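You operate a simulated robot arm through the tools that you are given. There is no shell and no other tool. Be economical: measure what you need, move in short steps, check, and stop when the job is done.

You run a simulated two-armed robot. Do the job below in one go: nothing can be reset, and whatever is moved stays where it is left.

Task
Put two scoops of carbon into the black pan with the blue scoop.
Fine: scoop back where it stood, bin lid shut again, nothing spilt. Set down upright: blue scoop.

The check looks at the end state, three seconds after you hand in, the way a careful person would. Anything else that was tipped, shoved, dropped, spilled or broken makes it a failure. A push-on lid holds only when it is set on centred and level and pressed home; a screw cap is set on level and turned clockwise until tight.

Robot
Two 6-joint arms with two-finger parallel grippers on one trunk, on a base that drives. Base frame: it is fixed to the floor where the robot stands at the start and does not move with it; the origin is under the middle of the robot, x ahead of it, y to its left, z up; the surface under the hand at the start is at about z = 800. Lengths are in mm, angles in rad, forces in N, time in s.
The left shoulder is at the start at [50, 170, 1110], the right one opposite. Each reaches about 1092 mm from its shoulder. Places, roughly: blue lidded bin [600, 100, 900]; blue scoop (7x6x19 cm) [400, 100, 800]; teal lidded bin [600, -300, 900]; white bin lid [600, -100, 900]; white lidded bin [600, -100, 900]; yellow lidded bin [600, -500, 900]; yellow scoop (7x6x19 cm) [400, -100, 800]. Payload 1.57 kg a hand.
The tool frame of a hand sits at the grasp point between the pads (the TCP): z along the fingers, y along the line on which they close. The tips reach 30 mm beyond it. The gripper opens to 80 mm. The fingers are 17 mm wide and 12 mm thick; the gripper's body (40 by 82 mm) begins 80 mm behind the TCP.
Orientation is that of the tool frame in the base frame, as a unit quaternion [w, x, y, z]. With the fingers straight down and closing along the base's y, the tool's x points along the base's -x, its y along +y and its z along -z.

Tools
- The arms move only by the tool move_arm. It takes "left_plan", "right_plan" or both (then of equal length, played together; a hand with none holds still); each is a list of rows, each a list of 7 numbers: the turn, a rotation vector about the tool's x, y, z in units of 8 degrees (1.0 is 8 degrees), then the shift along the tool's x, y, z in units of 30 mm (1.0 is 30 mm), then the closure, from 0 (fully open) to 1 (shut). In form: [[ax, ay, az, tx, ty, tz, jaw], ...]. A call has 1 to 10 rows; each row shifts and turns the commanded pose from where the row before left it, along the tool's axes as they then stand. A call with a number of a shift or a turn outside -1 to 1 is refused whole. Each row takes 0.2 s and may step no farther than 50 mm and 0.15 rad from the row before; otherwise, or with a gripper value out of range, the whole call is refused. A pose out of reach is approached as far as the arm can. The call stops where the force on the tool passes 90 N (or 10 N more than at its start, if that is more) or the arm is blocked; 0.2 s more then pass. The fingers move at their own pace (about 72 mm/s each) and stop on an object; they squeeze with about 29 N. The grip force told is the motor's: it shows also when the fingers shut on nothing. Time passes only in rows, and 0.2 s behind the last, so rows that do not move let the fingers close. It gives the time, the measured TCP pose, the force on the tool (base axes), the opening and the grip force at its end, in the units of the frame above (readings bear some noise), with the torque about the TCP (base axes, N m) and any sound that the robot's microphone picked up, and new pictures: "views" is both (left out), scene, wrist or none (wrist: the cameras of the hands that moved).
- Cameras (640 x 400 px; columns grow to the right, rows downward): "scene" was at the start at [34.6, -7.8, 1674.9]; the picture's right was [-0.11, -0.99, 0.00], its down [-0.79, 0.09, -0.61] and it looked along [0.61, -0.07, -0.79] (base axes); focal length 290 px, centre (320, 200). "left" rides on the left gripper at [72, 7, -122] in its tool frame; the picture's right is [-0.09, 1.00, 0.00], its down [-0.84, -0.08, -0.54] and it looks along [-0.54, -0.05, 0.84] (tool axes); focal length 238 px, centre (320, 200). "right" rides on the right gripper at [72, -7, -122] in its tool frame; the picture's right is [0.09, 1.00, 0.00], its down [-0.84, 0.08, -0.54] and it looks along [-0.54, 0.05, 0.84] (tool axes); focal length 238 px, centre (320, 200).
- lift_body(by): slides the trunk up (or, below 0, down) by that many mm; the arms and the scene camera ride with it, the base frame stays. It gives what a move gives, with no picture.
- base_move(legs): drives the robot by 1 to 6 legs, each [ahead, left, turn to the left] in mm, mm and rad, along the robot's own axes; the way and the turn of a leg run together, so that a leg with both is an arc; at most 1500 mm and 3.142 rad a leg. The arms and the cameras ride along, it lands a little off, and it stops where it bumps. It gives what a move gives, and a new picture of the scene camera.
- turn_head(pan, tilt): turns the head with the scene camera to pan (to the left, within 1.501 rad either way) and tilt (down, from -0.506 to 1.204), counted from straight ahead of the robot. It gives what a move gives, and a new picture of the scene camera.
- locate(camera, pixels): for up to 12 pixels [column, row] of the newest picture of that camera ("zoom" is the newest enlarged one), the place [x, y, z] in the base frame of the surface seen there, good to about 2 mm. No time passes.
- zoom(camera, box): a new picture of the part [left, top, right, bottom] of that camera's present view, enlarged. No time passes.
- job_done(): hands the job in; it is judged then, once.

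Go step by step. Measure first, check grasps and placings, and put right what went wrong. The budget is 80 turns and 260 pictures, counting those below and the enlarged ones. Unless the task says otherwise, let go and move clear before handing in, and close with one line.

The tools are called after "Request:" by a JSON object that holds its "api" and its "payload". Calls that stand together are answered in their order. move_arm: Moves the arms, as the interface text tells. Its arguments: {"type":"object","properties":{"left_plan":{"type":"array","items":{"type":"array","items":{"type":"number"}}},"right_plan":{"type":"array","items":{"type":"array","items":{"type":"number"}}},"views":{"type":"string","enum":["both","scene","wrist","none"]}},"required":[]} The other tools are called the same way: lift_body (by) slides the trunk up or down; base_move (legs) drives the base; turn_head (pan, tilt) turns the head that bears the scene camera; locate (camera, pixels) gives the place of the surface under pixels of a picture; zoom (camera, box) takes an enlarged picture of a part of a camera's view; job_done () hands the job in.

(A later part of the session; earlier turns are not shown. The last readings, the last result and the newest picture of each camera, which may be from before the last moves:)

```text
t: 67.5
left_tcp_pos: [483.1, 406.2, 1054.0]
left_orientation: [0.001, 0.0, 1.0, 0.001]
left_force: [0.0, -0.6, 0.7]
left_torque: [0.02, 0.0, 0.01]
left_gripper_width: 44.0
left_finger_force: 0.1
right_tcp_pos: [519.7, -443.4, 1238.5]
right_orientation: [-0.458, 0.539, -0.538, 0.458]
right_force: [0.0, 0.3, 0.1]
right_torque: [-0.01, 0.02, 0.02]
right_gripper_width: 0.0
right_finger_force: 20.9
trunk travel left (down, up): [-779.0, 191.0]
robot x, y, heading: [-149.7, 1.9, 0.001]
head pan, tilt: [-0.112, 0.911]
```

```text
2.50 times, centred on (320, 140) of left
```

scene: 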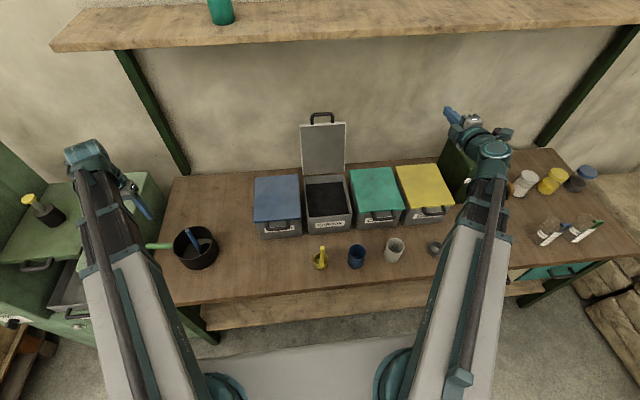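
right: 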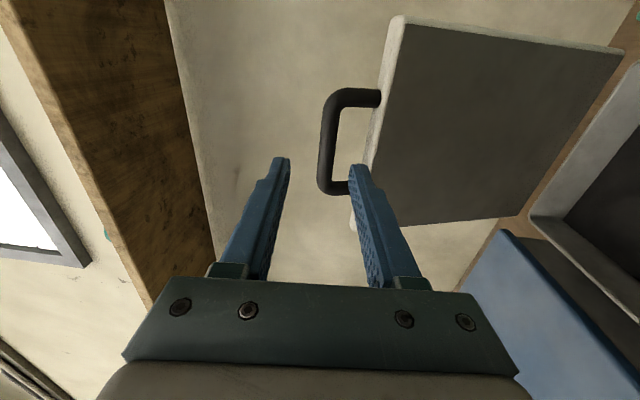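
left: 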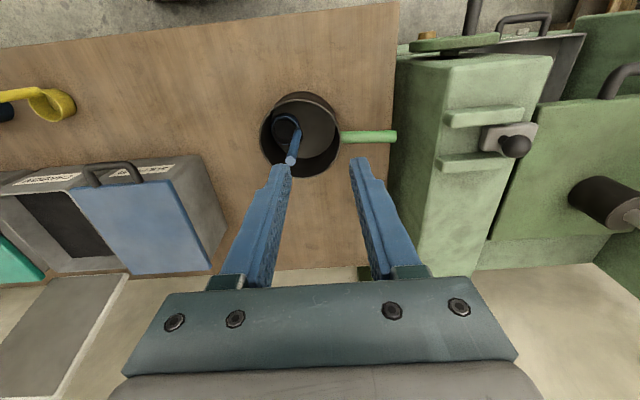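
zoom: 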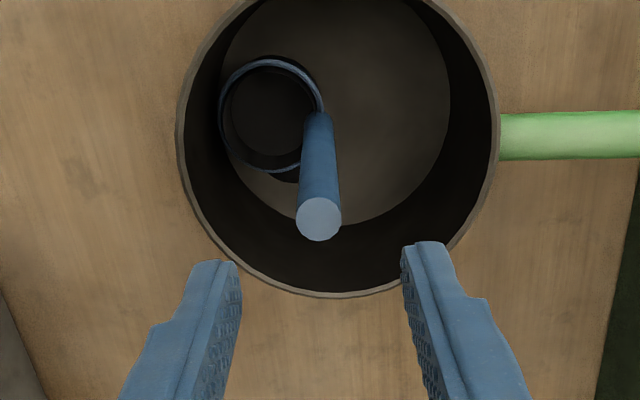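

The hand is centred on the handle. I lower 143 mm (TCP ≈911, palm just above the handle end) and close.

Request:
{"api": "lift_body", "payload": {"by": -143}}

Request:
{"api": "move_arm", "payload": {"left_plan": [[0, 0, 0, 0, 0, 0, 0.8], [0, 0, 0, 0, 0, 0, 1], [0, 0, 0, 0, 0, 0, 1], [0, 0, 0, 0, 0, 0, 1]], "views": "both"}}

```text
t: 69.2
left_tcp_pos: [483.4, 406.0, 910.5]
left_orientation: [0.0, 0.0, 1.0, 0.001]
left_force: [-0.9, -0.2, 0.4]
left_torque: [0.03, -0.01, 0.02]
left_gripper_width: 44.1
left_finger_force: 0.0
right_tcp_pos: [520.7, -443.0, 1095.6]
right_orientation: [-0.459, 0.538, -0.538, 0.459]
right_force: [-0.1, 1.1, 0.0]
right_torque: [0.03, -0.02, -0.01]
right_gripper_width: 0.0
right_finger_force: 21.7
trunk travel left (down, up): [-636.0, 334.0]
robot x, y, heading: [-148.8, -2.1, -0.008]
head pan, tilt: [-0.112, 0.911]
```

```text
t: 70.2
left_tcp_pos: [483.6, 404.6, 912.4]
left_orientation: [0.001, 0.001, 1.0, 0.001]
left_force: [-0.2, 0.1, 1.8]
left_torque: [-0.18, -0.03, 0.01]
left_gripper_width: 15.7
left_finger_force: 29.2
right_tcp_pos: [519.9, -442.6, 1094.9]
right_orientation: [0.458, -0.539, 0.539, -0.458]
right_force: [-0.5, 0.0, 0.5]
right_torque: [-0.01, 0.0, 0.04]
right_gripper_width: 0.0
right_finger_force: 21.4
trunk travel left (down, up): [-636.0, 334.0]
robot x, y, heading: [-146.1, 4.0, 0.001]
head pan, tilt: [-0.112, 0.911]
```

scene: 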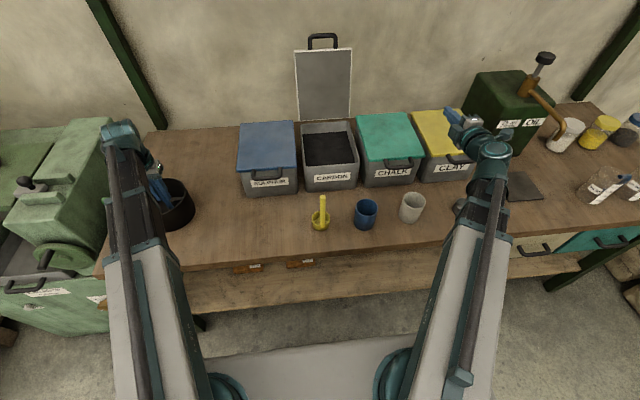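
left: 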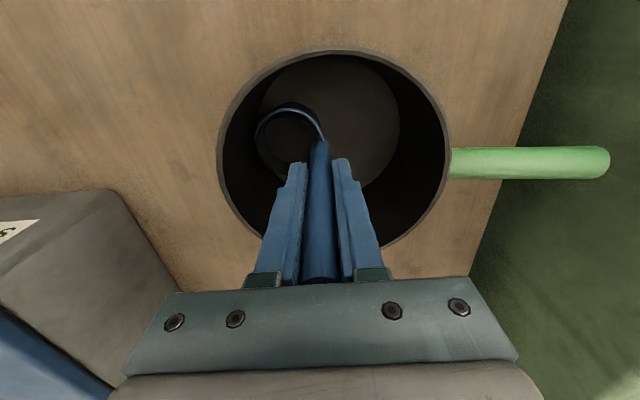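

The scoop is gripped low (15.7 mm). I lift 160 mm and look at the cup and pan.

Request:
{"api": "lift_body", "payload": {"by": 160}}

Request:
{"api": "zoom", "payload": {"camera": "left", "box": [220, 40, 460, 200]}}

Request:
{"api": "zoom", "payload": {"camera": "scene", "box": [110, 130, 230, 260]}}

```text
t: 72.0
left_tcp_pos: [484.1, 405.9, 1070.6]
left_orientation: [-0.001, 0.0, 1.0, 0.001]
left_force: [-0.2, 1.0, -1.0]
left_torque: [0.01, -0.01, 0.0]
left_gripper_width: 15.5
left_finger_force: 29.2
right_tcp_pos: [520.9, -442.4, 1255.3]
right_orientation: [0.458, -0.538, 0.54, -0.458]
right_force: [-0.1, -0.6, 0.2]
right_torque: [-0.02, 0.0, -0.01]
right_gripper_width: 0.3
right_finger_force: 21.5
trunk travel left (down, up): [-796.0, 174.0]
robot x, y, heading: [-149.2, -3.3, 0.001]
head pan, tilt: [-0.112, 0.911]
```

```text
2.50 times, centred on (340, 120) of left
```

zoom: 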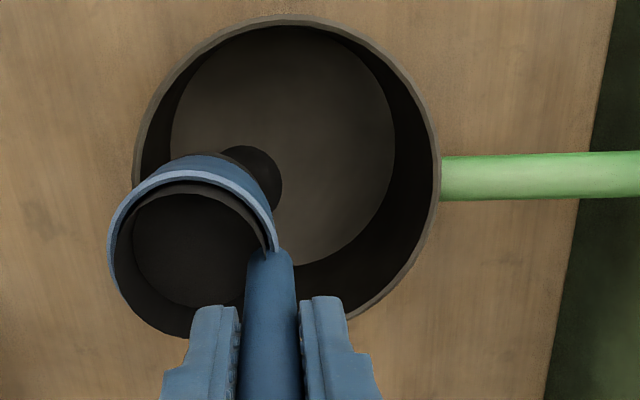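

```text
3.08 times, centred on (170, 195) of scene
```

zoom: 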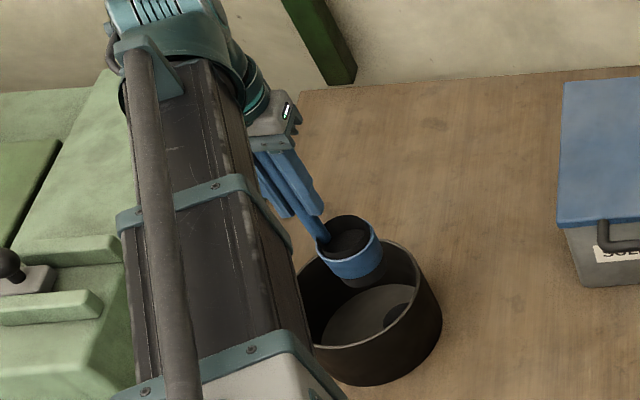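

The cup still holds carbon, and some lies in the pan at the floor. I now tilt slowly over the pan in small steps, checking the grip.

Request:
{"api": "move_arm", "payload": {"left_plan": [[-0.8, 0, 0, 0, 0.3, -0.03, 1], [-0.8, 0, 0, 0, 0.32, -0.08, 1], [-0.8, 0, 0, 0, 0.35, -0.13, 1], [-0.8, 0, 0, 0, -0.17, -0.41, 1], [-0.8, 0, 0, 0, -0.09, -0.5, 1], [-0.8, 0, 0, 0, 0.01, -0.57, 1]], "views": "none"}}

Request:
{"api": "lift_body", "payload": {"by": -90}}

Request:
{"api": "zoom", "payload": {"camera": "left", "box": [120, 20, 440, 220]}}

Request:
{"api": "zoom", "payload": {"camera": "scene", "box": [100, 110, 260, 250]}}

```text
t: 73.4
left_tcp_pos: [482.7, 408.1, 1118.3]
left_orientation: [0.0, -0.001, 0.944, 0.33]
left_force: [0.9, -0.4, -1.5]
left_torque: [-0.09, 0.01, -0.02]
left_gripper_width: 15.7
left_finger_force: 29.3
right_tcp_pos: [520.5, -442.0, 1254.1]
right_orientation: [-0.458, 0.538, -0.538, 0.459]
right_force: [-0.2, -0.7, 0.6]
right_torque: [0.01, -0.02, 0.0]
right_gripper_width: 0.0
right_finger_force: 21.5
trunk travel left (down, up): [-796.0, 174.0]
robot x, y, heading: [-151.4, 1.0, -0.0]
head pan, tilt: [-0.112, 0.911]
```

```text
t: 74.7
left_tcp_pos: [483.0, 407.9, 1028.9]
left_orientation: [0.0, 0.0, 0.944, 0.33]
left_force: [0.6, -0.5, -1.8]
left_torque: [-0.05, -0.03, -0.01]
left_gripper_width: 15.7
left_finger_force: 28.7
right_tcp_pos: [519.7, -442.5, 1165.4]
right_orientation: [0.458, -0.538, 0.539, -0.458]
right_force: [0.1, 0.2, -1.4]
right_torque: [0.02, 0.0, 0.01]
right_gripper_width: 0.0
right_finger_force: 21.1
trunk travel left (down, up): [-706.0, 264.0]
robot x, y, heading: [-148.4, 1.6, 0.001]
head pan, tilt: [-0.112, 0.911]
```

```text
2.00 times, centred on (280, 120) of left
```

zoom: 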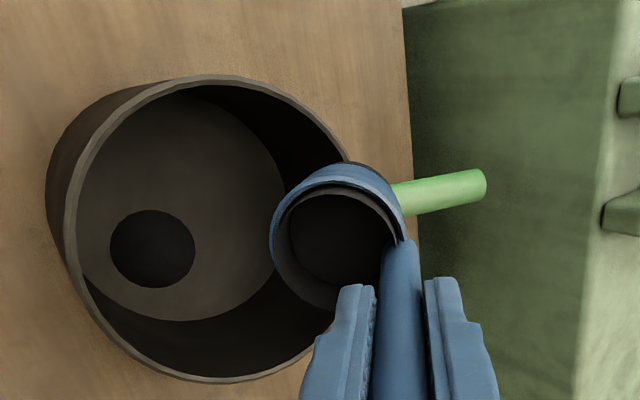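

```text
2.86 times, centred on (180, 180) of scene
```

zoom: 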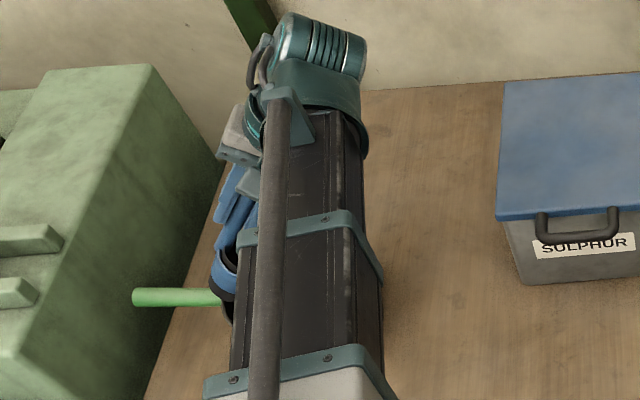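

The grip is steady at 15.7 mm, and the carbon in the pan is a dark disc of growing size. I continue to tilt.

Request:
{"api": "move_arm", "payload": {"left_plan": [[-0.8, 0, 0, 0, 0.12, -0.62, 1], [-0.8, 0, 0, 0, 0.24, -0.64, 1], [-0.8, 0, 0, 0, 0.36, -0.64, 1], [-0.8, 0, 0, 0, 0.48, -0.61, 1]], "views": "none"}}

Request:
{"api": "lift_body", "payload": {"by": -80}}

Request:
{"api": "zoom", "payload": {"camera": "left", "box": [0, 0, 440, 275]}}

```text
t: 75.7
left_tcp_pos: [482.9, 373.7, 1104.5]
left_orientation: [0.0, -0.001, 0.847, 0.532]
left_force: [-0.4, 0.5, -2.1]
left_torque: [-0.12, 0.0, 0.01]
left_gripper_width: 15.4
left_finger_force: 29.0
right_tcp_pos: [520.1, -442.4, 1165.6]
right_orientation: [-0.459, 0.538, -0.538, 0.459]
right_force: [0.4, -0.2, -0.7]
right_torque: [0.03, -0.02, -0.02]
right_gripper_width: 0.0
right_finger_force: 21.2
trunk travel left (down, up): [-706.0, 264.0]
robot x, y, heading: [-151.8, -1.6, -0.002]
head pan, tilt: [-0.112, 0.911]
```

```text
t: 76.9
left_tcp_pos: [482.8, 374.2, 1025.7]
left_orientation: [0.0, 0.0, 0.847, 0.532]
left_force: [0.0, -0.2, -1.3]
left_torque: [-0.13, 0.01, 0.01]
left_gripper_width: 15.9
left_finger_force: 29.3
right_tcp_pos: [520.0, -442.9, 1087.6]
right_orientation: [0.458, -0.538, 0.539, -0.459]
right_force: [-0.4, 0.1, -1.0]
right_torque: [0.01, 0.0, -0.02]
right_gripper_width: 0.2
right_finger_force: 20.9
trunk travel left (down, up): [-626.0, 344.0]
robot x, y, heading: [-150.0, -0.4, 0.001]
head pan, tilt: [-0.112, 0.911]
```

```text
1.45 times, centred on (220, 138) of left
```

zoom: 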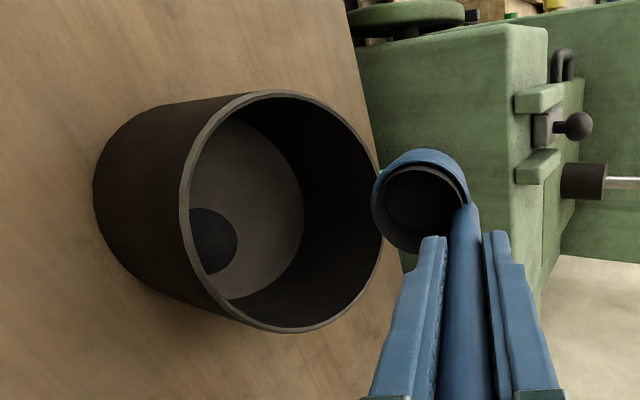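

More carbon is in the pan and the grip holds. I tilt on to ~90°.

Request:
{"api": "move_arm", "payload": {"left_plan": [[-0.8, 0, 0, 0, 0.59, -0.55, 1], [-0.8, 0, 0, 0, 0.68, -0.47, 1], [-0.8, 0, 0, 0, 0.75, -0.37, 1], [-0.8, 0, 0, 0, 0.8, -0.26, 1]], "views": "none"}}

Request:
{"api": "lift_body", "payload": {"by": -60}}

Request:
{"api": "zoom", "payload": {"camera": "left", "box": [0, 0, 440, 275]}}

Request:
{"api": "zoom", "payload": {"camera": "scene", "box": [100, 80, 260, 240]}}

```text
t: 77.9
left_tcp_pos: [482.2, 349.2, 1120.8]
left_orientation: [0.0, 0.0, 0.707, 0.707]
left_force: [0.1, 0.1, -1.8]
left_torque: [-0.18, -0.03, 0.03]
left_gripper_width: 15.6
left_finger_force: 29.2
right_tcp_pos: [520.7, -442.5, 1084.8]
right_orientation: [0.458, -0.539, 0.539, -0.458]
right_force: [0.0, 0.7, -0.4]
right_torque: [-0.02, -0.02, 0.0]
right_gripper_width: 0.0
right_finger_force: 20.8
trunk travel left (down, up): [-626.0, 344.0]
robot x, y, heading: [-151.2, 2.4, -0.0]
head pan, tilt: [-0.112, 0.911]
```

```text
t: 78.9
left_tcp_pos: [482.1, 349.5, 1060.9]
left_orientation: [0.0, 0.0, 0.708, 0.707]
left_force: [0.2, -0.2, -2.3]
left_torque: [-0.15, 0.01, 0.01]
left_gripper_width: 15.4
left_finger_force: 29.3
right_tcp_pos: [519.3, -443.0, 1026.2]
right_orientation: [0.458, -0.539, 0.539, -0.458]
right_force: [-0.1, -0.3, 0.5]
right_torque: [0.0, 0.04, 0.01]
right_gripper_width: 0.0
right_finger_force: 21.0
trunk travel left (down, up): [-566.0, 404.0]
robot x, y, heading: [-150.3, -3.0, -0.001]
head pan, tilt: [-0.112, 0.911]
```

```text
1.45 times, centred on (220, 138) of left
```

zoom: 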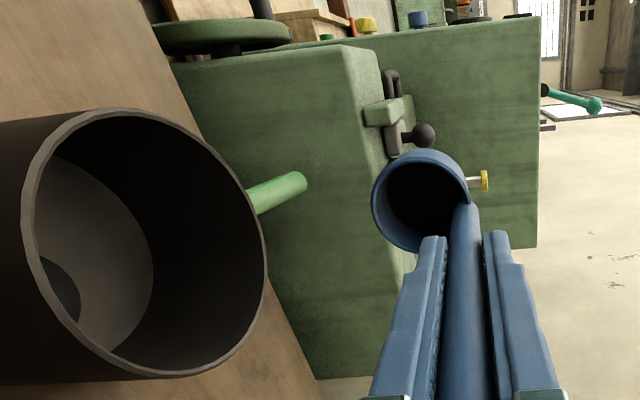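

```text
2.50 times, centred on (180, 160) of scene
```

zoom: 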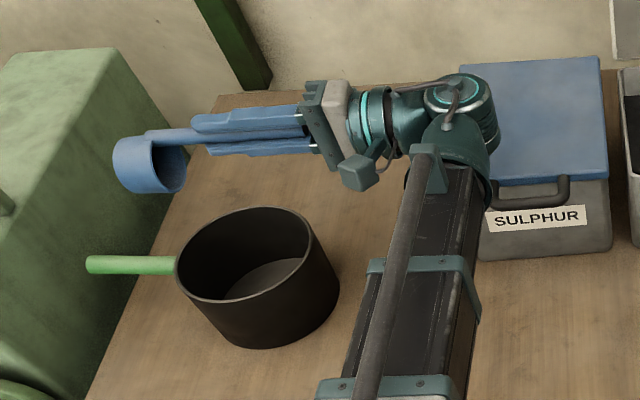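

The cup looks empty (no dark fill left). I tilt a little further to be sure, then bring it upright with raised trunk.

Request:
{"api": "move_arm", "payload": {"left_plan": [[-0.8, 0, 0, 0, 0.8, -0.15, 1], [-0.8, 0, 0, 0, 0.8, 0, 1], [0, 0, 0, 0, 0, 0, 1], [0.8, 0, 0, 0, -0.8, 0, 1], [0.8, 0, 0, 0, -0.8, 0.15, 1]], "views": "none"}}

Request:
{"api": "zoom", "payload": {"camera": "left", "box": [200, 60, 400, 220]}}

Request:
{"api": "lift_body", "payload": {"by": 240}}

Request:
{"api": "move_arm", "payload": {"left_plan": [[1, 0, 0, 0, -0.9, 0.15, 1], [1, 0, 0, 0, -0.9, 0.3, 1], [1, 0, 0, 0, -0.85, 0.45, 1], [1, 0, 0, 0, -0.75, 0.55, 1], [1, 0, 0, 0, -0.6, 0.65, 1], [1, 0, 0, 0, -0.45, 0.7, 1], [1, 0, 0, 0, -0.3, 0.65, 1], [1, 0, 0, 0, -0.15, 0.55, 1], [1, 0, 0, 0, -0.1, 0.4, 1], [1, 0, 0, 0, -0.05, 0.2, 1]], "views": "both"}}

```text
t: 80.1
left_tcp_pos: [483.0, 355.0, 1060.4]
left_orientation: [0.0, 0.0, 0.708, 0.706]
left_force: [0.4, -0.6, -1.8]
left_torque: [-0.13, -0.01, -0.01]
left_gripper_width: 15.4
left_finger_force: 29.5
right_tcp_pos: [519.0, -443.1, 1025.7]
right_orientation: [-0.458, 0.539, -0.538, 0.458]
right_force: [0.6, 0.5, 0.2]
right_torque: [0.0, -0.01, 0.01]
right_gripper_width: 0.2
right_finger_force: 20.4
trunk travel left (down, up): [-566.0, 404.0]
robot x, y, heading: [-153.0, -2.1, 0.0]
head pan, tilt: [-0.112, 0.911]
```

```text
2.50 times, centred on (300, 140) of left
```

zoom: 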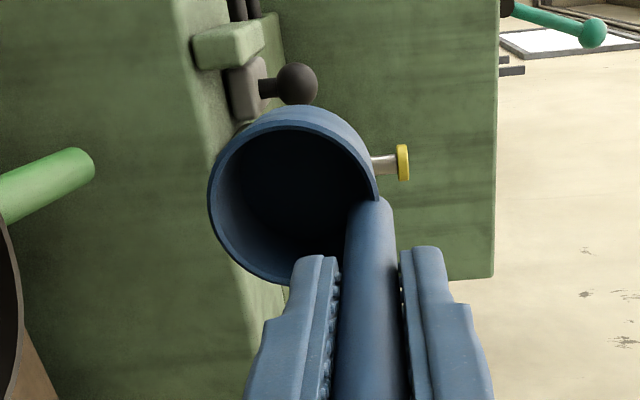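

```text
t: 82.6
left_tcp_pos: [481.8, 355.1, 1299.2]
left_orientation: [0.0, -0.001, 0.707, 0.707]
left_force: [0.0, -0.3, -2.3]
left_torque: [-0.12, -0.01, -0.01]
left_gripper_width: 15.6
left_finger_force: 28.9
right_tcp_pos: [519.8, -443.5, 1266.0]
right_orientation: [0.458, -0.538, 0.538, -0.459]
right_force: [0.6, 0.2, -0.5]
right_torque: [-0.01, 0.03, 0.0]
right_gripper_width: 0.0
right_finger_force: 20.7
trunk travel left (down, up): [-806.0, 164.0]
robot x, y, heading: [-151.7, 0.7, 0.0]
head pan, tilt: [-0.112, 0.911]
```

```text
t: 84.8
left_tcp_pos: [482.4, 405.7, 1083.2]
left_orientation: [0.001, 0.001, 0.996, 0.086]
left_force: [0.2, -0.6, -2.1]
left_torque: [0.01, -0.04, -0.03]
left_gripper_width: 15.7
left_finger_force: 29.5
left hand out of reach, approached as far as the arm can: row 1, 3, 6
right_tcp_pos: [520.3, -441.7, 1266.4]
right_orientation: [-0.458, 0.539, -0.538, 0.459]
right_force: [-0.6, 0.1, 0.1]
right_torque: [0.0, 0.01, 0.0]
right_gripper_width: 0.0
right_finger_force: 21.7
trunk travel left (down, up): [-806.0, 164.0]
robot x, y, heading: [-149.0, -1.2, -0.002]
head pan, tilt: [-0.112, 0.911]
```

scene: 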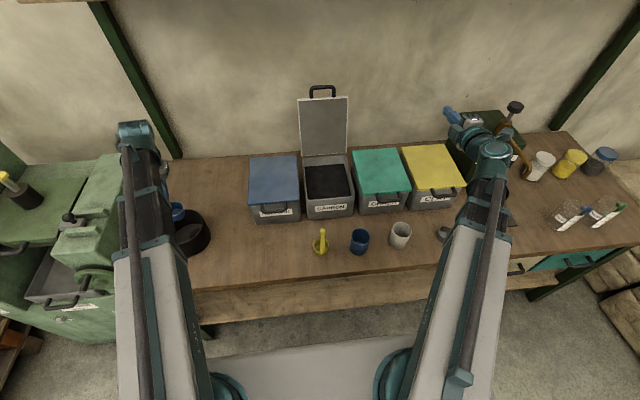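
left: 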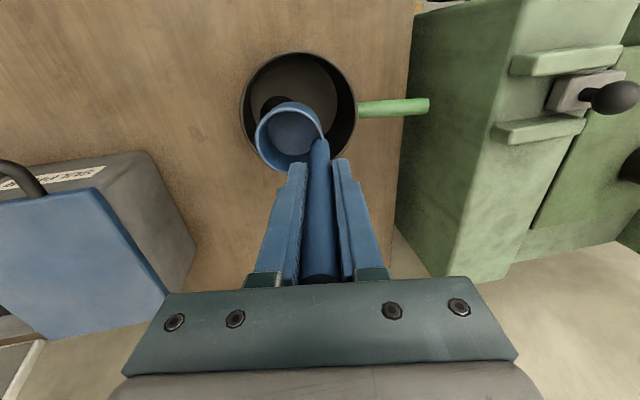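

Scoop 1 is fully poured and the cup is clean. I straighten the hand, lift and carry the scoop to the bin for the second scoop.

Request:
{"api": "lift_body", "payload": {"by": 60}}

Request:
{"api": "move_arm", "payload": {"left_plan": [[1, 0, 0, 0, 0, 0, 1], [0.23, 0, 0, 0, 0, 0, 1], [0, 0, 0, -0.2, -1, 0, 1], [0, 0, 0, -0.3, -1, 0, 1], [0, 0, 0, -0.3, -1, 0, 1], [0, 0, 0, -0.3, -1, 0, 1], [0, 0, 0, -0.3, -1, 0, 1], [0, 0, 0, -0.3, -1, 0, 1], [0, 0, 0, -0.3, -1, 0, 1], [0, 0, 0, -0.3, -1, 0, 1]], "views": "none"}}

Request:
{"api": "move_arm", "payload": {"left_plan": [[0, 0, 0, -0.3, -1, 0, 1], [0, 0, 0, -0.3, -1, 0, 1], [0, 0, 0, -0.3, -1, 0, 1], [0, 0, 0, -0.3, -1, 0, 1], [0, 0, 0, -0.3, -1, 0, 1], [0, 0, 0, -0.3, -1, 0, 1], [0, 0, 0, -0.3, -1, 0, 1], [0, 0, 0, -0.3, -1, 0, 1], [0, 0, 0, -0.3, -0.5, 0, 1]], "views": "both"}}

```text
t: 85.8
left_tcp_pos: [482.5, 406.5, 1144.5]
left_orientation: [0.0, 0.0, 0.996, 0.087]
left_force: [0.1, 0.2, -1.2]
left_torque: [-0.02, 0.0, 0.01]
left_gripper_width: 15.5
left_finger_force: 29.3
right_tcp_pos: [520.8, -442.9, 1325.3]
right_orientation: [-0.458, 0.538, -0.538, 0.459]
right_force: [0.2, 0.2, 1.1]
right_torque: [-0.02, 0.0, 0.01]
right_gripper_width: 0.0
right_finger_force: 21.6
trunk travel left (down, up): [-866.0, 104.0]
robot x, y, heading: [-149.0, -1.4, -0.001]
head pan, tilt: [-0.112, 0.911]
```

```text
t: 88.0
left_tcp_pos: [551.7, 166.1, 1140.9]
left_orientation: [0.0, 0.0, 1.0, 0.0]
left_force: [-0.5, -0.7, -1.3]
left_torque: [0.03, -0.01, -0.01]
left_gripper_width: 15.4
left_finger_force: 28.9
left hand out of reach, approached as far as the arm can: row 1
right_tcp_pos: [519.8, -442.4, 1325.9]
right_orientation: [0.459, -0.538, 0.539, -0.458]
right_force: [-1.0, 0.3, -0.5]
right_torque: [0.03, 0.03, 0.02]
right_gripper_width: 0.0
right_finger_force: 21.6
trunk travel left (down, up): [-866.0, 104.0]
robot x, y, heading: [-151.8, -0.4, 0.008]
head pan, tilt: [-0.112, 0.911]
```

```text
t: 90.0
left_tcp_pos: [632.4, -89.8, 1142.5]
left_orientation: [0.0, -0.001, 1.0, 0.001]
left_force: [0.2, -0.6, -2.1]
left_torque: [0.04, 0.03, 0.02]
left_gripper_width: 15.8
left_finger_force: 29.2
right_tcp_pos: [520.3, -443.1, 1326.0]
right_orientation: [-0.458, 0.539, -0.538, 0.458]
right_force: [0.2, -0.1, -0.4]
right_torque: [-0.06, 0.01, -0.02]
right_gripper_width: 0.0
right_finger_force: 21.4
trunk travel left (down, up): [-866.0, 104.0]
robot x, y, heading: [-151.4, -2.6, 0.003]
head pan, tilt: [-0.112, 0.911]
```

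scene: 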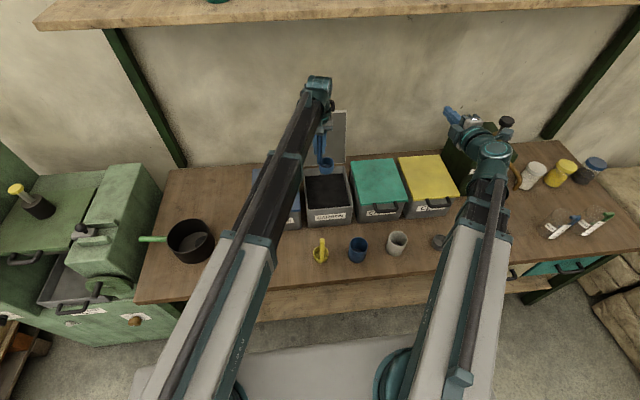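
left: 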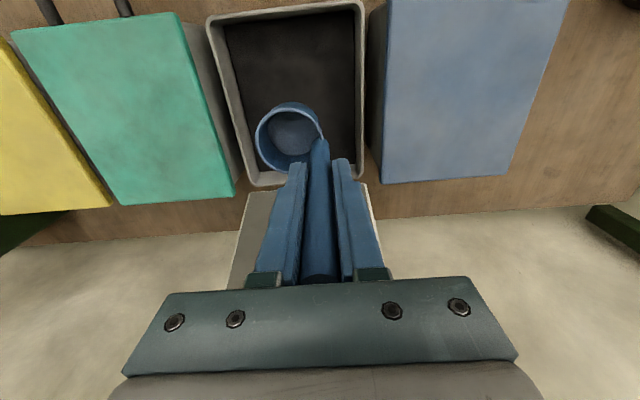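

Positioned over the carbon. I plunge to the same depth as before (bottom ≈841), sweep 45 mm, and lift.

Request:
{"api": "lift_body", "payload": {"by": -150}}

Request:
{"api": "lift_body", "payload": {"by": -44}}

Request:
{"api": "move_arm", "payload": {"left_plan": [[0, 0, 0, 0.5, 0, 0, 1], [0, 0, 0, 0.5, 0, 0, 1], [0, 0, 0, 0.5, 0, 0, 1]], "views": "none"}}

Request:
{"api": "lift_body", "payload": {"by": 100}}

Request:
{"api": "zoom", "payload": {"camera": "left", "box": [200, 50, 400, 220]}}

Request:
{"api": "zoom", "payload": {"camera": "scene", "box": [280, 120, 380, 220]}}

```text
t: 91.7
left_tcp_pos: [632.3, -88.8, 990.0]
left_orientation: [0.0, 0.001, 1.0, 0.0]
left_force: [1.3, -0.5, -1.5]
left_torque: [0.04, -0.03, 0.0]
left_gripper_width: 15.6
left_finger_force: 28.6
right_tcp_pos: [519.9, -441.9, 1176.2]
right_orientation: [-0.458, 0.539, -0.538, 0.458]
right_force: [0.2, -0.4, 0.8]
right_torque: [0.01, 0.0, 0.0]
right_gripper_width: 0.0
right_finger_force: 21.5
trunk travel left (down, up): [-716.0, 254.0]
robot x, y, heading: [-149.5, 0.6, -0.0]
head pan, tilt: [-0.112, 0.911]
```

```text
t: 92.6
left_tcp_pos: [632.3, -89.0, 947.1]
left_orientation: [0.0, 0.0, 1.0, 0.001]
left_force: [0.0, 0.2, -1.7]
left_torque: [0.04, 0.01, -0.03]
left_gripper_width: 15.5
left_finger_force: 29.0
right_tcp_pos: [519.0, -441.9, 1131.6]
right_orientation: [-0.458, 0.539, -0.538, 0.458]
right_force: [-0.5, 0.2, 0.0]
right_torque: [0.01, -0.02, 0.01]
right_gripper_width: 0.0
right_finger_force: 21.4
trunk travel left (down, up): [-672.0, 298.0]
robot x, y, heading: [-149.4, -3.8, -0.003]
head pan, tilt: [-0.112, 0.911]
```

```text
t: 93.4
left_tcp_pos: [586.4, -88.5, 946.8]
left_orientation: [-0.001, 0.001, 1.0, 0.002]
left_force: [-0.6, 0.3, -1.9]
left_torque: [0.05, -0.03, -0.01]
left_gripper_width: 15.7
left_finger_force: 28.8
right_tcp_pos: [519.9, -442.2, 1132.1]
right_orientation: [-0.458, 0.538, -0.538, 0.459]
right_force: [-0.1, 0.9, -0.3]
right_torque: [0.0, 0.01, 0.01]
right_gripper_width: 0.0
right_finger_force: 21.1
trunk travel left (down, up): [-672.0, 298.0]
robot x, y, heading: [-151.1, -0.3, 0.002]
head pan, tilt: [-0.112, 0.911]
```

```text
t: 94.7
left_tcp_pos: [585.7, -89.3, 1046.2]
left_orientation: [0.0, 0.0, 1.0, 0.001]
left_force: [0.2, -0.4, -1.7]
left_torque: [0.02, 0.01, -0.03]
left_gripper_width: 15.6
left_finger_force: 29.0
right_tcp_pos: [520.2, -442.9, 1231.5]
right_orientation: [0.46, -0.538, 0.538, -0.458]
right_force: [0.3, -0.1, 0.6]
right_torque: [-0.01, 0.0, 0.02]
right_gripper_width: 0.1
right_finger_force: 21.4
trunk travel left (down, up): [-772.0, 198.0]
robot x, y, heading: [-151.6, -1.3, 0.006]
head pan, tilt: [-0.112, 0.911]
```

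```text
2.35 times, centred on (300, 135) of left
```

zoom: 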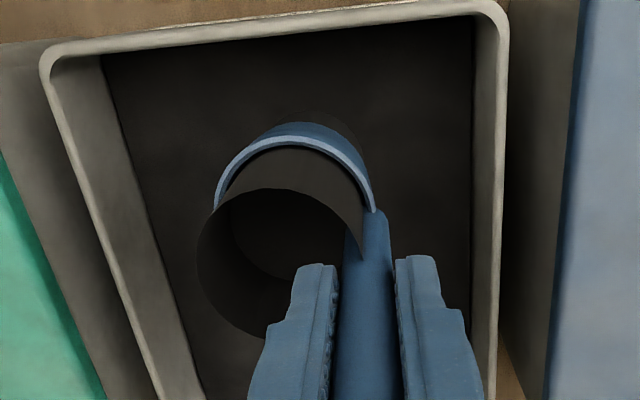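

```text
4.00 times, centred on (330, 170) of scene
```

zoom: 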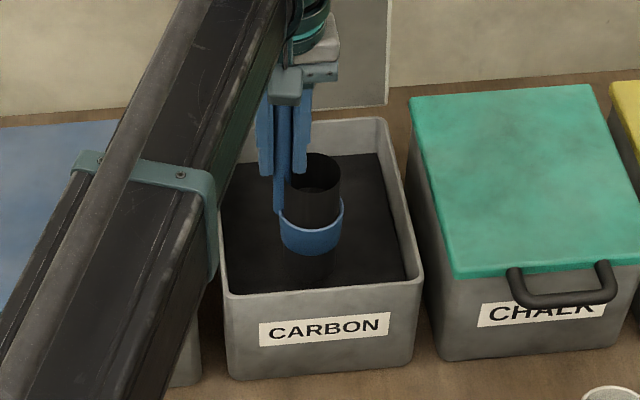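

The cup is filled again just like the first time. I lift and carry it level to the pan.

Request:
{"api": "lift_body", "payload": {"by": 70}}

Request:
{"api": "move_arm", "payload": {"left_plan": [[0, 0, 0, 0.1, 0.5, 0, 1], [0, 0, 0, 0.2, 0.9, 0, 1], [0, 0, 0, 0.2, 0.95, 0, 1], [0, 0, 0, 0.2, 0.95, 0, 1], [0, 0, 0, 0.2, 0.95, 0, 1], [0, 0, 0, 0.2, 0.95, 0, 1], [0, 0, 0, 0.2, 0.95, 0, 1], [0, 0, 0, 0.2, 0.95, 0, 1], [0, 0, 0, 0.2, 0.95, 0, 1], [0, 0, 0, 0.2, 0.95, 0, 1]], "views": "none"}}

Request:
{"api": "move_arm", "payload": {"left_plan": [[0, 0, 0, 0.2, 0.95, 0, 1], [0, 0, 0, 0.2, 0.95, 0, 1], [0, 0, 0, 0.2, 0.95, 0, 1], [0, 0, 0, 0.2, 0.95, 0, 1], [0, 0, 0, 0.2, 0.95, 0, 1], [0, 0, 0, 0.2, 0.95, 0, 1], [0, 0, 0, 0.1, 0.95, 0, 1], [0, 0, 0, 0.1, 0.8, 0, 1], [0, 0, 0, 0, 0.5, 0, 1]], "views": "both"}}

```text
t: 95.8
left_tcp_pos: [587.0, -88.4, 1116.6]
left_orientation: [0.0, 0.0, 1.0, 0.001]
left_force: [-0.5, 0.4, -1.9]
left_torque: [0.02, 0.01, 0.02]
left_gripper_width: 15.6
left_finger_force: 29.1
right_tcp_pos: [520.1, -443.9, 1301.4]
right_orientation: [-0.458, 0.539, -0.538, 0.458]
right_force: [0.0, -0.8, -0.1]
right_torque: [-0.04, 0.01, 0.0]
right_gripper_width: 0.0
right_finger_force: 21.1
trunk travel left (down, up): [-842.0, 128.0]
robot x, y, heading: [-151.8, -1.0, -0.002]
head pan, tilt: [-0.112, 0.911]
```

```text
t: 98.0
left_tcp_pos: [529.8, 182.2, 1116.7]
left_orientation: [0.0, 0.0, 1.0, 0.001]
left_force: [-0.4, 0.3, -1.2]
left_torque: [0.01, -0.06, 0.0]
left_gripper_width: 15.7
left_finger_force: 28.9
right_tcp_pos: [518.8, -442.1, 1301.4]
right_orientation: [-0.459, 0.539, -0.537, 0.458]
right_force: [-0.2, 0.2, -0.1]
right_torque: [-0.01, 0.02, -0.02]
right_gripper_width: 0.0
right_finger_force: 21.6
trunk travel left (down, up): [-842.0, 128.0]
robot x, y, heading: [-150.9, 1.9, -0.002]
head pan, tilt: [-0.112, 0.911]
```

```text
t: 100.0
left_tcp_pos: [487.0, 420.7, 1116.7]
left_orientation: [0.0, 0.001, 1.0, 0.0]
left_force: [0.0, 1.3, -0.3]
left_torque: [0.02, -0.04, -0.05]
left_gripper_width: 15.4
left_finger_force: 29.2
right_tcp_pos: [519.7, -443.0, 1302.2]
right_orientation: [-0.458, 0.539, -0.538, 0.458]
right_force: [0.1, 0.0, -0.3]
right_torque: [-0.02, 0.0, 0.01]
right_gripper_width: 0.1
right_finger_force: 21.0
trunk travel left (down, up): [-842.0, 128.0]
robot x, y, heading: [-149.1, 2.5, -0.004]
head pan, tilt: [-0.112, 0.911]
```

scene: 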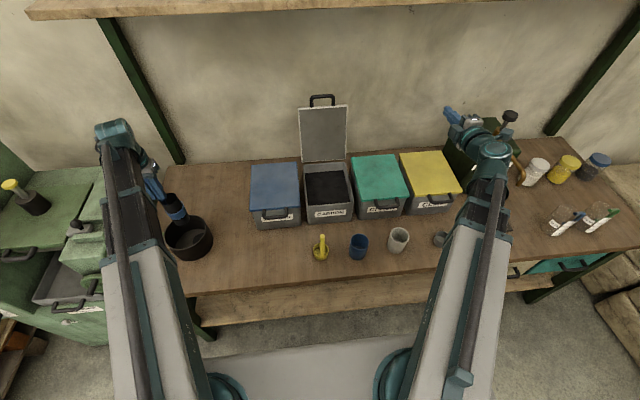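
left: 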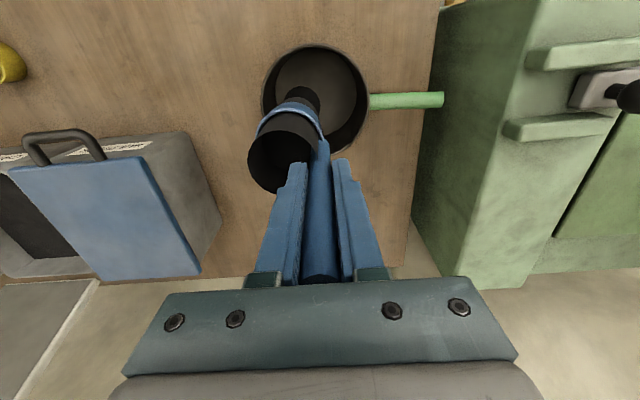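

The scoop is over the pan. I repeat the proven tilt sequence, first half.

Request:
{"api": "lift_body", "payload": {"by": -46}}

Request:
{"api": "move_arm", "payload": {"left_plan": [[-0.8, 0, 0, 0, 0.14, -0.03, 1], [-0.8, 0, 0, 0, 0.16, -0.08, 1], [-0.8, 0, 0, 0, 0.2, -0.15, 1], [-0.8, 0, 0, 0, -0.17, -0.41, 1], [-0.8, 0, 0, 0, -0.09, -0.5, 1], [-0.8, 0, 0, 0, 0.01, -0.57, 1]], "views": "none"}}

Request:
{"api": "lift_body", "payload": {"by": -90}}

Request:
{"api": "move_arm", "payload": {"left_plan": [[-0.8, 0, 0, 0, 0.12, -0.62, 1], [-0.8, 0, 0, 0, 0.24, -0.64, 1], [-0.8, 0, 0, 0, 0.36, -0.64, 1], [-0.8, 0, 0, 0, 0.48, -0.61, 1]], "views": "wrist"}}

```text
t: 100.9
left_tcp_pos: [488.0, 420.4, 1070.5]
left_orientation: [-0.001, 0.0, 1.0, 0.001]
left_force: [-0.3, -0.7, -1.5]
left_torque: [0.05, 0.01, -0.02]
left_gripper_width: 15.8
left_finger_force: 28.7
right_tcp_pos: [520.8, -442.9, 1255.4]
right_orientation: [0.458, -0.539, 0.539, -0.458]
right_force: [-0.3, 0.6, 0.2]
right_torque: [0.0, 0.0, -0.01]
right_gripper_width: 0.0
right_finger_force: 21.8
trunk travel left (down, up): [-796.0, 174.0]
robot x, y, heading: [-150.9, 3.7, 0.002]
head pan, tilt: [-0.112, 0.911]
```

```text
t: 102.3
left_tcp_pos: [488.2, 406.5, 1118.9]
left_orientation: [-0.001, 0.0, 0.944, 0.329]
left_force: [0.1, 0.0, -1.8]
left_torque: [-0.03, -0.02, 0.0]
left_gripper_width: 15.8
left_finger_force: 29.2
right_tcp_pos: [518.8, -443.6, 1254.6]
right_orientation: [0.458, -0.538, 0.539, -0.458]
right_force: [-0.1, 0.0, 0.3]
right_torque: [-0.02, -0.02, 0.02]
right_gripper_width: 0.0
right_finger_force: 21.5
trunk travel left (down, up): [-796.0, 174.0]
robot x, y, heading: [-153.5, 1.0, 0.001]
head pan, tilt: [-0.112, 0.911]
```

```text
t: 103.5
left_tcp_pos: [487.9, 407.9, 1028.4]
left_orientation: [0.0, 0.0, 0.944, 0.329]
left_force: [0.6, -0.3, -1.1]
left_torque: [-0.03, 0.0, 0.02]
left_gripper_width: 15.9
left_finger_force: 28.7
right_tcp_pos: [519.7, -442.7, 1166.8]
right_orientation: [-0.458, 0.539, -0.538, 0.458]
right_force: [-0.3, 0.0, -0.7]
right_torque: [0.02, 0.02, 0.0]
right_gripper_width: 0.1
right_finger_force: 21.2
trunk travel left (down, up): [-706.0, 264.0]
robot x, y, heading: [-150.7, 1.7, 0.005]
head pan, tilt: [-0.112, 0.911]
```

```text
t: 104.5
left_tcp_pos: [488.9, 373.7, 1104.7]
left_orientation: [-0.001, 0.0, 0.847, 0.532]
left_force: [0.4, 0.2, -2.0]
left_torque: [-0.13, -0.03, 0.02]
left_gripper_width: 15.6
left_finger_force: 28.8
right_tcp_pos: [520.6, -441.9, 1165.8]
right_orientation: [0.459, -0.538, 0.538, -0.459]
right_force: [-0.2, -0.4, 0.5]
right_torque: [0.0, 0.0, -0.01]
right_gripper_width: 0.1
right_finger_force: 21.1
trunk travel left (down, up): [-706.0, 264.0]
robot x, y, heading: [-149.6, -0.6, 0.002]
head pan, tilt: [-0.112, 0.911]
```

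left: 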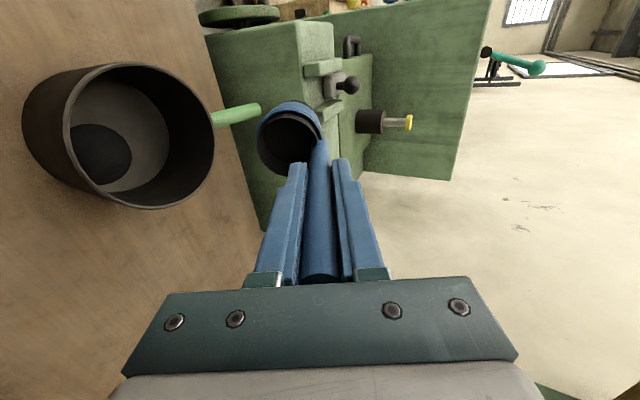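

The grip holds and carbon is falling into the pan. I finish the pour the same way.

Request:
{"api": "lift_body", "payload": {"by": -80}}

Request:
{"api": "move_arm", "payload": {"left_plan": [[-0.8, 0, 0, 0, 0.59, -0.55, 1], [-0.8, 0, 0, 0, 0.68, -0.47, 1], [-0.8, 0, 0, 0, 0.75, -0.37, 1], [-0.8, 0, 0, 0, 0.8, -0.26, 1]], "views": "none"}}

Request:
{"api": "lift_body", "payload": {"by": -60}}

Request:
{"api": "move_arm", "payload": {"left_plan": [[-0.8, 0, 0, 0, 0.8, -0.15, 1], [-0.8, 0, 0, 0, 0.8, 0, 1], [0, 0, 0, 0, 0, 0, 1], [0, 0, 0, 0, 0, 0, 1], [0.8, 0, 0, 0, -0.8, 0, 1], [0.8, 0, 0, 0, -0.8, 0.15, 1]], "views": "both"}}

Request:
{"api": "zoom", "payload": {"camera": "left", "box": [200, 60, 400, 220]}}

```text
t: 105.7
left_tcp_pos: [487.7, 374.6, 1025.0]
left_orientation: [0.0, 0.0, 0.847, 0.532]
left_force: [0.0, -0.8, -1.6]
left_torque: [-0.09, -0.01, -0.01]
left_gripper_width: 15.8
left_finger_force: 28.8
right_tcp_pos: [519.2, -442.1, 1085.5]
right_orientation: [0.458, -0.539, 0.539, -0.458]
right_force: [-0.5, 0.7, 0.1]
right_torque: [0.0, -0.01, 0.0]
right_gripper_width: 0.0
right_finger_force: 21.0
trunk travel left (down, up): [-626.0, 344.0]
robot x, y, heading: [-149.6, 1.9, -0.0]
head pan, tilt: [-0.112, 0.911]
```

```text
t: 106.7
left_tcp_pos: [488.3, 349.3, 1120.3]
left_orientation: [0.0, 0.0, 0.707, 0.707]
left_force: [0.0, -0.1, -1.2]
left_torque: [-0.15, 0.01, 0.0]
left_gripper_width: 15.5
left_finger_force: 28.6
right_tcp_pos: [520.4, -442.6, 1086.7]
right_orientation: [-0.458, 0.539, -0.539, 0.458]
right_force: [0.0, 0.7, -0.1]
right_torque: [0.0, -0.02, 0.03]
right_gripper_width: 0.0
right_finger_force: 21.4
trunk travel left (down, up): [-626.0, 344.0]
robot x, y, heading: [-151.6, -3.2, 0.002]
head pan, tilt: [-0.112, 0.911]
```

```text
t: 107.7
left_tcp_pos: [488.1, 349.7, 1060.5]
left_orientation: [0.0, 0.0, 0.708, 0.706]
left_force: [0.1, -0.2, -2.0]
left_torque: [-0.12, -0.02, -0.03]
left_gripper_width: 15.4
left_finger_force: 28.8
right_tcp_pos: [519.8, -442.3, 1025.7]
right_orientation: [-0.458, 0.538, -0.538, 0.459]
right_force: [0.3, 0.0, -0.2]
right_torque: [0.03, 0.0, -0.01]
right_gripper_width: 0.0
right_finger_force: 21.2
trunk travel left (down, up): [-566.0, 404.0]
robot x, y, heading: [-149.0, 3.1, -0.001]
head pan, tilt: [-0.112, 0.911]
```

```text
t: 109.1
left_tcp_pos: [488.3, 355.4, 1060.7]
left_orientation: [0.0, 0.0, 0.707, 0.707]
left_force: [-1.1, 0.2, -2.4]
left_torque: [-0.11, -0.01, -0.02]
left_gripper_width: 15.6
left_finger_force: 28.8
right_tcp_pos: [519.9, -442.9, 1024.9]
right_orientation: [0.459, -0.538, 0.538, -0.458]
right_force: [-0.5, 0.2, 0.7]
right_torque: [0.0, 0.02, -0.03]
right_gripper_width: 0.0
right_finger_force: 21.4
trunk travel left (down, up): [-566.0, 404.0]
robot x, y, heading: [-154.0, -1.2, 0.003]
head pan, tilt: [-0.112, 0.911]
```

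scene: 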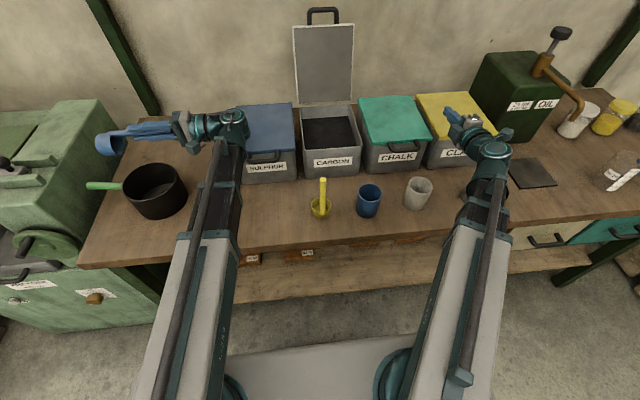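
left: 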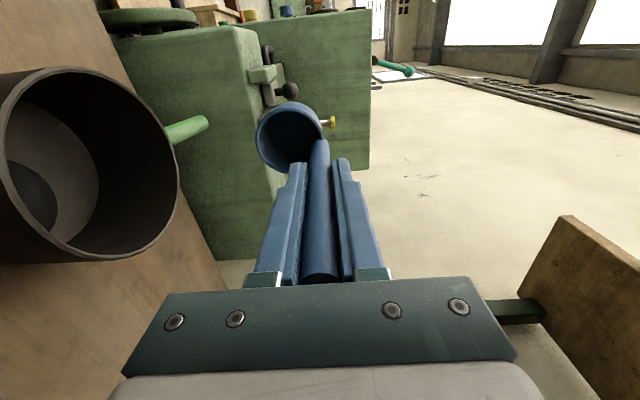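

```text
2.50 times, centred on (300, 140) of left
```

zoom: 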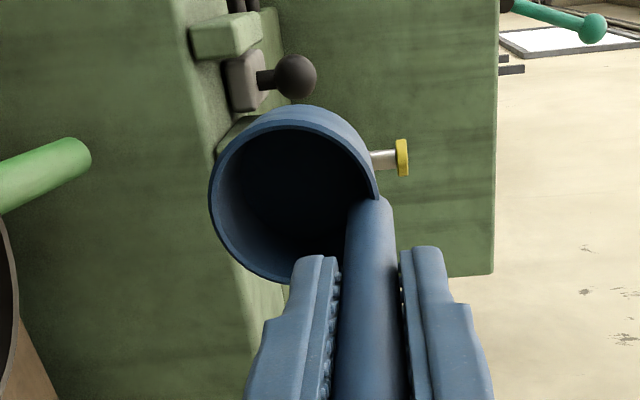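

The cup is empty again. I check the pan and table for spills, then lift and straighten.

Request:
{"api": "zoom", "payload": {"camera": "scene", "box": [80, 130, 360, 260]}}

Request:
{"api": "lift_body", "payload": {"by": 270}}

Request:
{"api": "move_arm", "payload": {"left_plan": [[1, 0, 0, 0, -0.9, 0.15, 1], [1, 0, 0, 0, -0.9, 0.3, 1], [1, 0, 0, 0, -0.85, 0.45, 1], [1, 0, 0, 0, -0.75, 0.55, 1], [1, 0, 0, 0, -0.6, 0.65, 1], [1, 0, 0, 0, -0.45, 0.7, 1], [1, 0, 0, 0, -0.3, 0.65, 1], [1, 0, 0, 0, -0.15, 0.55, 1], [1, 0, 0, 0, -0.1, 0.4, 1], [1, 0, 0, 0, -0.05, 0.2, 1]], "views": "none"}}

Request:
{"api": "move_arm", "payload": {"left_plan": [[1, 0, 0, 0, 0, 0, 1], [0.25, 0, 0, 0, 0, 0, 1], [0, 0, 0, 0.3, -0.8, 0, 1], [0, 0, 0, 0.35, -1, 0, 1], [0, 0, 0, 0.35, -1, 0, 1], [0, 0, 0, 0.35, -1, 0, 1], [0, 0, 0, 0.35, -1, 0, 1], [0, 0, 0, 0.35, -1, 0, 1], [0, 0, 0, 0.35, -1, 0, 1], [0, 0, 0, 0.35, -1, 0, 1]], "views": "both"}}

```text
2.29 times, centred on (220, 195) of scene
```

zoom: 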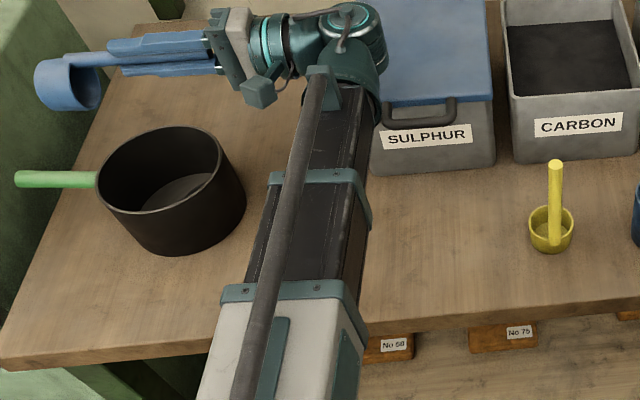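

```text
t: 111.8
left_tcp_pos: [488.4, 354.7, 1330.2]
left_orientation: [-0.001, -0.001, 0.707, 0.707]
left_force: [-0.6, -0.4, -1.6]
left_torque: [-0.15, -0.01, 0.02]
left_gripper_width: 15.6
left_finger_force: 28.9
right_tcp_pos: [521.4, -442.2, 1295.3]
right_orientation: [0.458, -0.538, 0.539, -0.459]
right_force: [-0.5, -0.4, 0.0]
right_torque: [0.01, 0.0, -0.01]
right_gripper_width: 0.0
right_finger_force: 21.5
trunk travel left (down, up): [-836.0, 134.0]
robot x, y, heading: [-148.2, -0.4, -0.002]
head pan, tilt: [-0.112, 0.911]
```

```text
t: 114.0
left_tcp_pos: [487.3, 406.7, 1114.2]
left_orientation: [0.0, 0.0, 0.996, 0.086]
left_force: [0.0, 0.2, -1.8]
left_torque: [0.01, -0.03, 0.0]
left_gripper_width: 15.9
left_finger_force: 28.9
left hand out of reach, approached as far as the arm can: row 1
right_tcp_pos: [519.2, -441.8, 1295.7]
right_orientation: [0.457, -0.539, 0.539, -0.458]
right_force: [-1.1, 0.9, -0.1]
right_torque: [-0.03, 0.0, -0.01]
right_gripper_width: 0.0
right_finger_force: 21.4
trunk travel left (down, up): [-836.0, 134.0]
robot x, y, heading: [-150.3, -4.5, -0.001]
head pan, tilt: [-0.112, 0.911]
```

```text
t: 116.2
left_tcp_pos: [406.4, 170.9, 1111.0]
left_orientation: [0.0, 0.0, 1.0, 0.0]
left_force: [0.8, 0.5, -1.8]
left_torque: [0.0, -0.01, -0.02]
left_gripper_width: 15.6
left_finger_force: 28.7
right_tcp_pos: [519.9, -442.5, 1295.7]
right_orientation: [-0.458, 0.539, -0.538, 0.458]
right_force: [-0.4, 0.1, 0.0]
right_torque: [-0.01, 0.02, -0.02]
right_gripper_width: 0.1
right_finger_force: 21.2
trunk travel left (down, up): [-836.0, 134.0]
robot x, y, heading: [-151.2, -0.8, -0.002]
head pan, tilt: [-0.112, 0.911]
```

scene: 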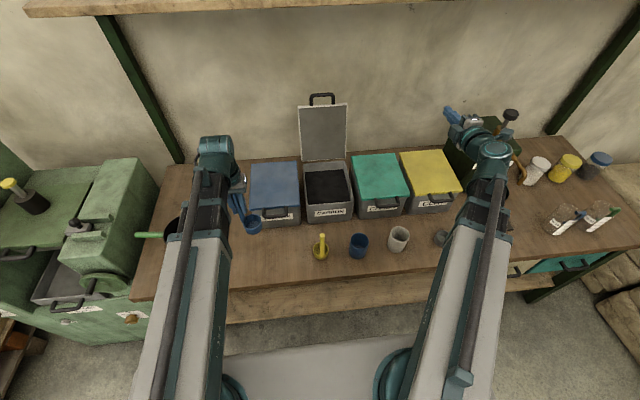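
left: 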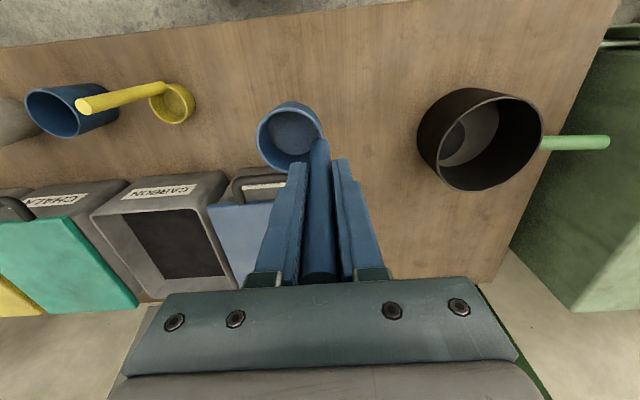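

No spills are visible. Next I yaw the scoop back by ~95° so that its cup points forward as at the start.

Request:
{"api": "move_arm", "payload": {"left_plan": [[0, 0, -1, 0, 0, 0, 1], [0, 0, -1, 0, 0, 0, 1], [0, 0, -1, 0, 0, 0, 1], [0, 0, -1, 0, 0, 0, 1], [0, 0, -1, 0, 0, 0, 1], [0, 0, -1, 0, 0, 0, 1], [0, 0, -1, 0, 0, 0, 1], [0, 0, -1, 0, 0, 0, 1], [0, 0, -1, 0, 0, 0, 1], [0, 0, -1, 0, 0, 0, 1]], "views": "none"}}

Request:
{"api": "move_arm", "payload": {"left_plan": [[0, 0, -1, 0, 0, 0, 1], [0, 0, -0.5, 0, 0, 0, 1]], "views": "both"}}

Request:
{"api": "zoom", "payload": {"camera": "scene", "box": [200, 160, 320, 260]}}

```text
t: 118.4
left_tcp_pos: [405.6, 171.5, 1110.5]
left_orientation: [0.001, -0.644, 0.765, 0.0]
left_force: [-0.7, 0.6, -1.6]
left_torque: [0.03, 0.09, -0.02]
left_gripper_width: 15.5
left_finger_force: 29.0
right_tcp_pos: [521.0, -443.7, 1295.2]
right_orientation: [0.458, -0.538, 0.538, -0.459]
right_force: [0.4, -0.2, 0.8]
right_torque: [0.0, 0.0, 0.03]
right_gripper_width: 0.0
right_finger_force: 21.6
trunk travel left (down, up): [-836.0, 134.0]
robot x, y, heading: [-149.1, 1.1, 0.003]
head pan, tilt: [-0.112, 0.911]
```

```text
t: 119.0
left_tcp_pos: [405.2, 172.3, 1112.3]
left_orientation: [0.0, 0.721, -0.693, -0.001]
left_force: [0.5, 0.6, -1.8]
left_torque: [-0.01, 0.07, -0.05]
left_gripper_width: 15.2
left_finger_force: 28.6
right_tcp_pos: [519.2, -442.9, 1295.5]
right_orientation: [-0.458, 0.538, -0.538, 0.459]
right_force: [1.0, -0.3, -0.5]
right_torque: [0.0, -0.02, 0.01]
right_gripper_width: 0.0
right_finger_force: 21.3
trunk travel left (down, up): [-836.0, 134.0]
robot x, y, heading: [-149.5, 0.6, -0.001]
head pan, tilt: [-0.112, 0.911]
```

scene: 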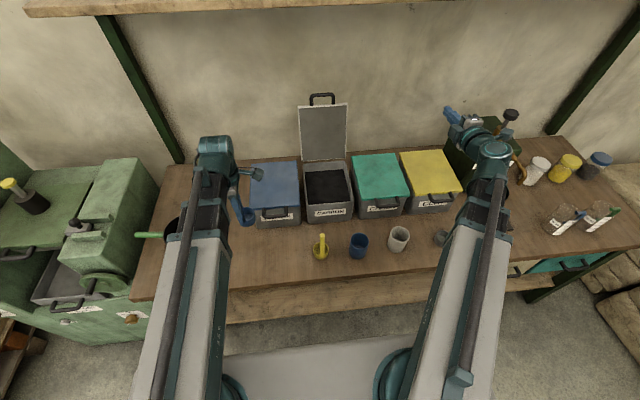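
left: 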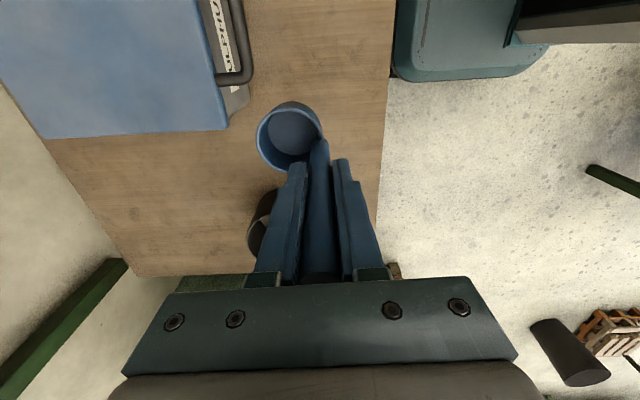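

```text
4.00 times, centred on (260, 210) of scene
```

zoom: 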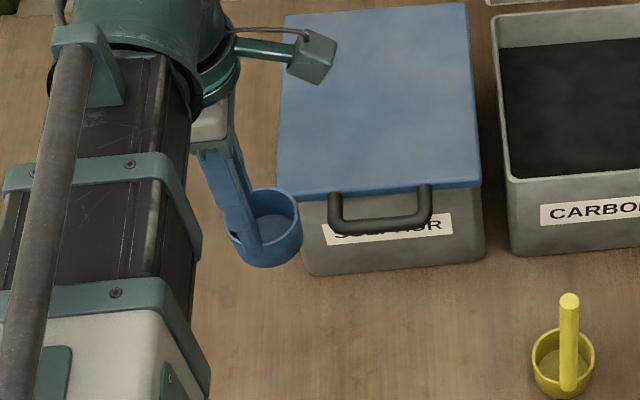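

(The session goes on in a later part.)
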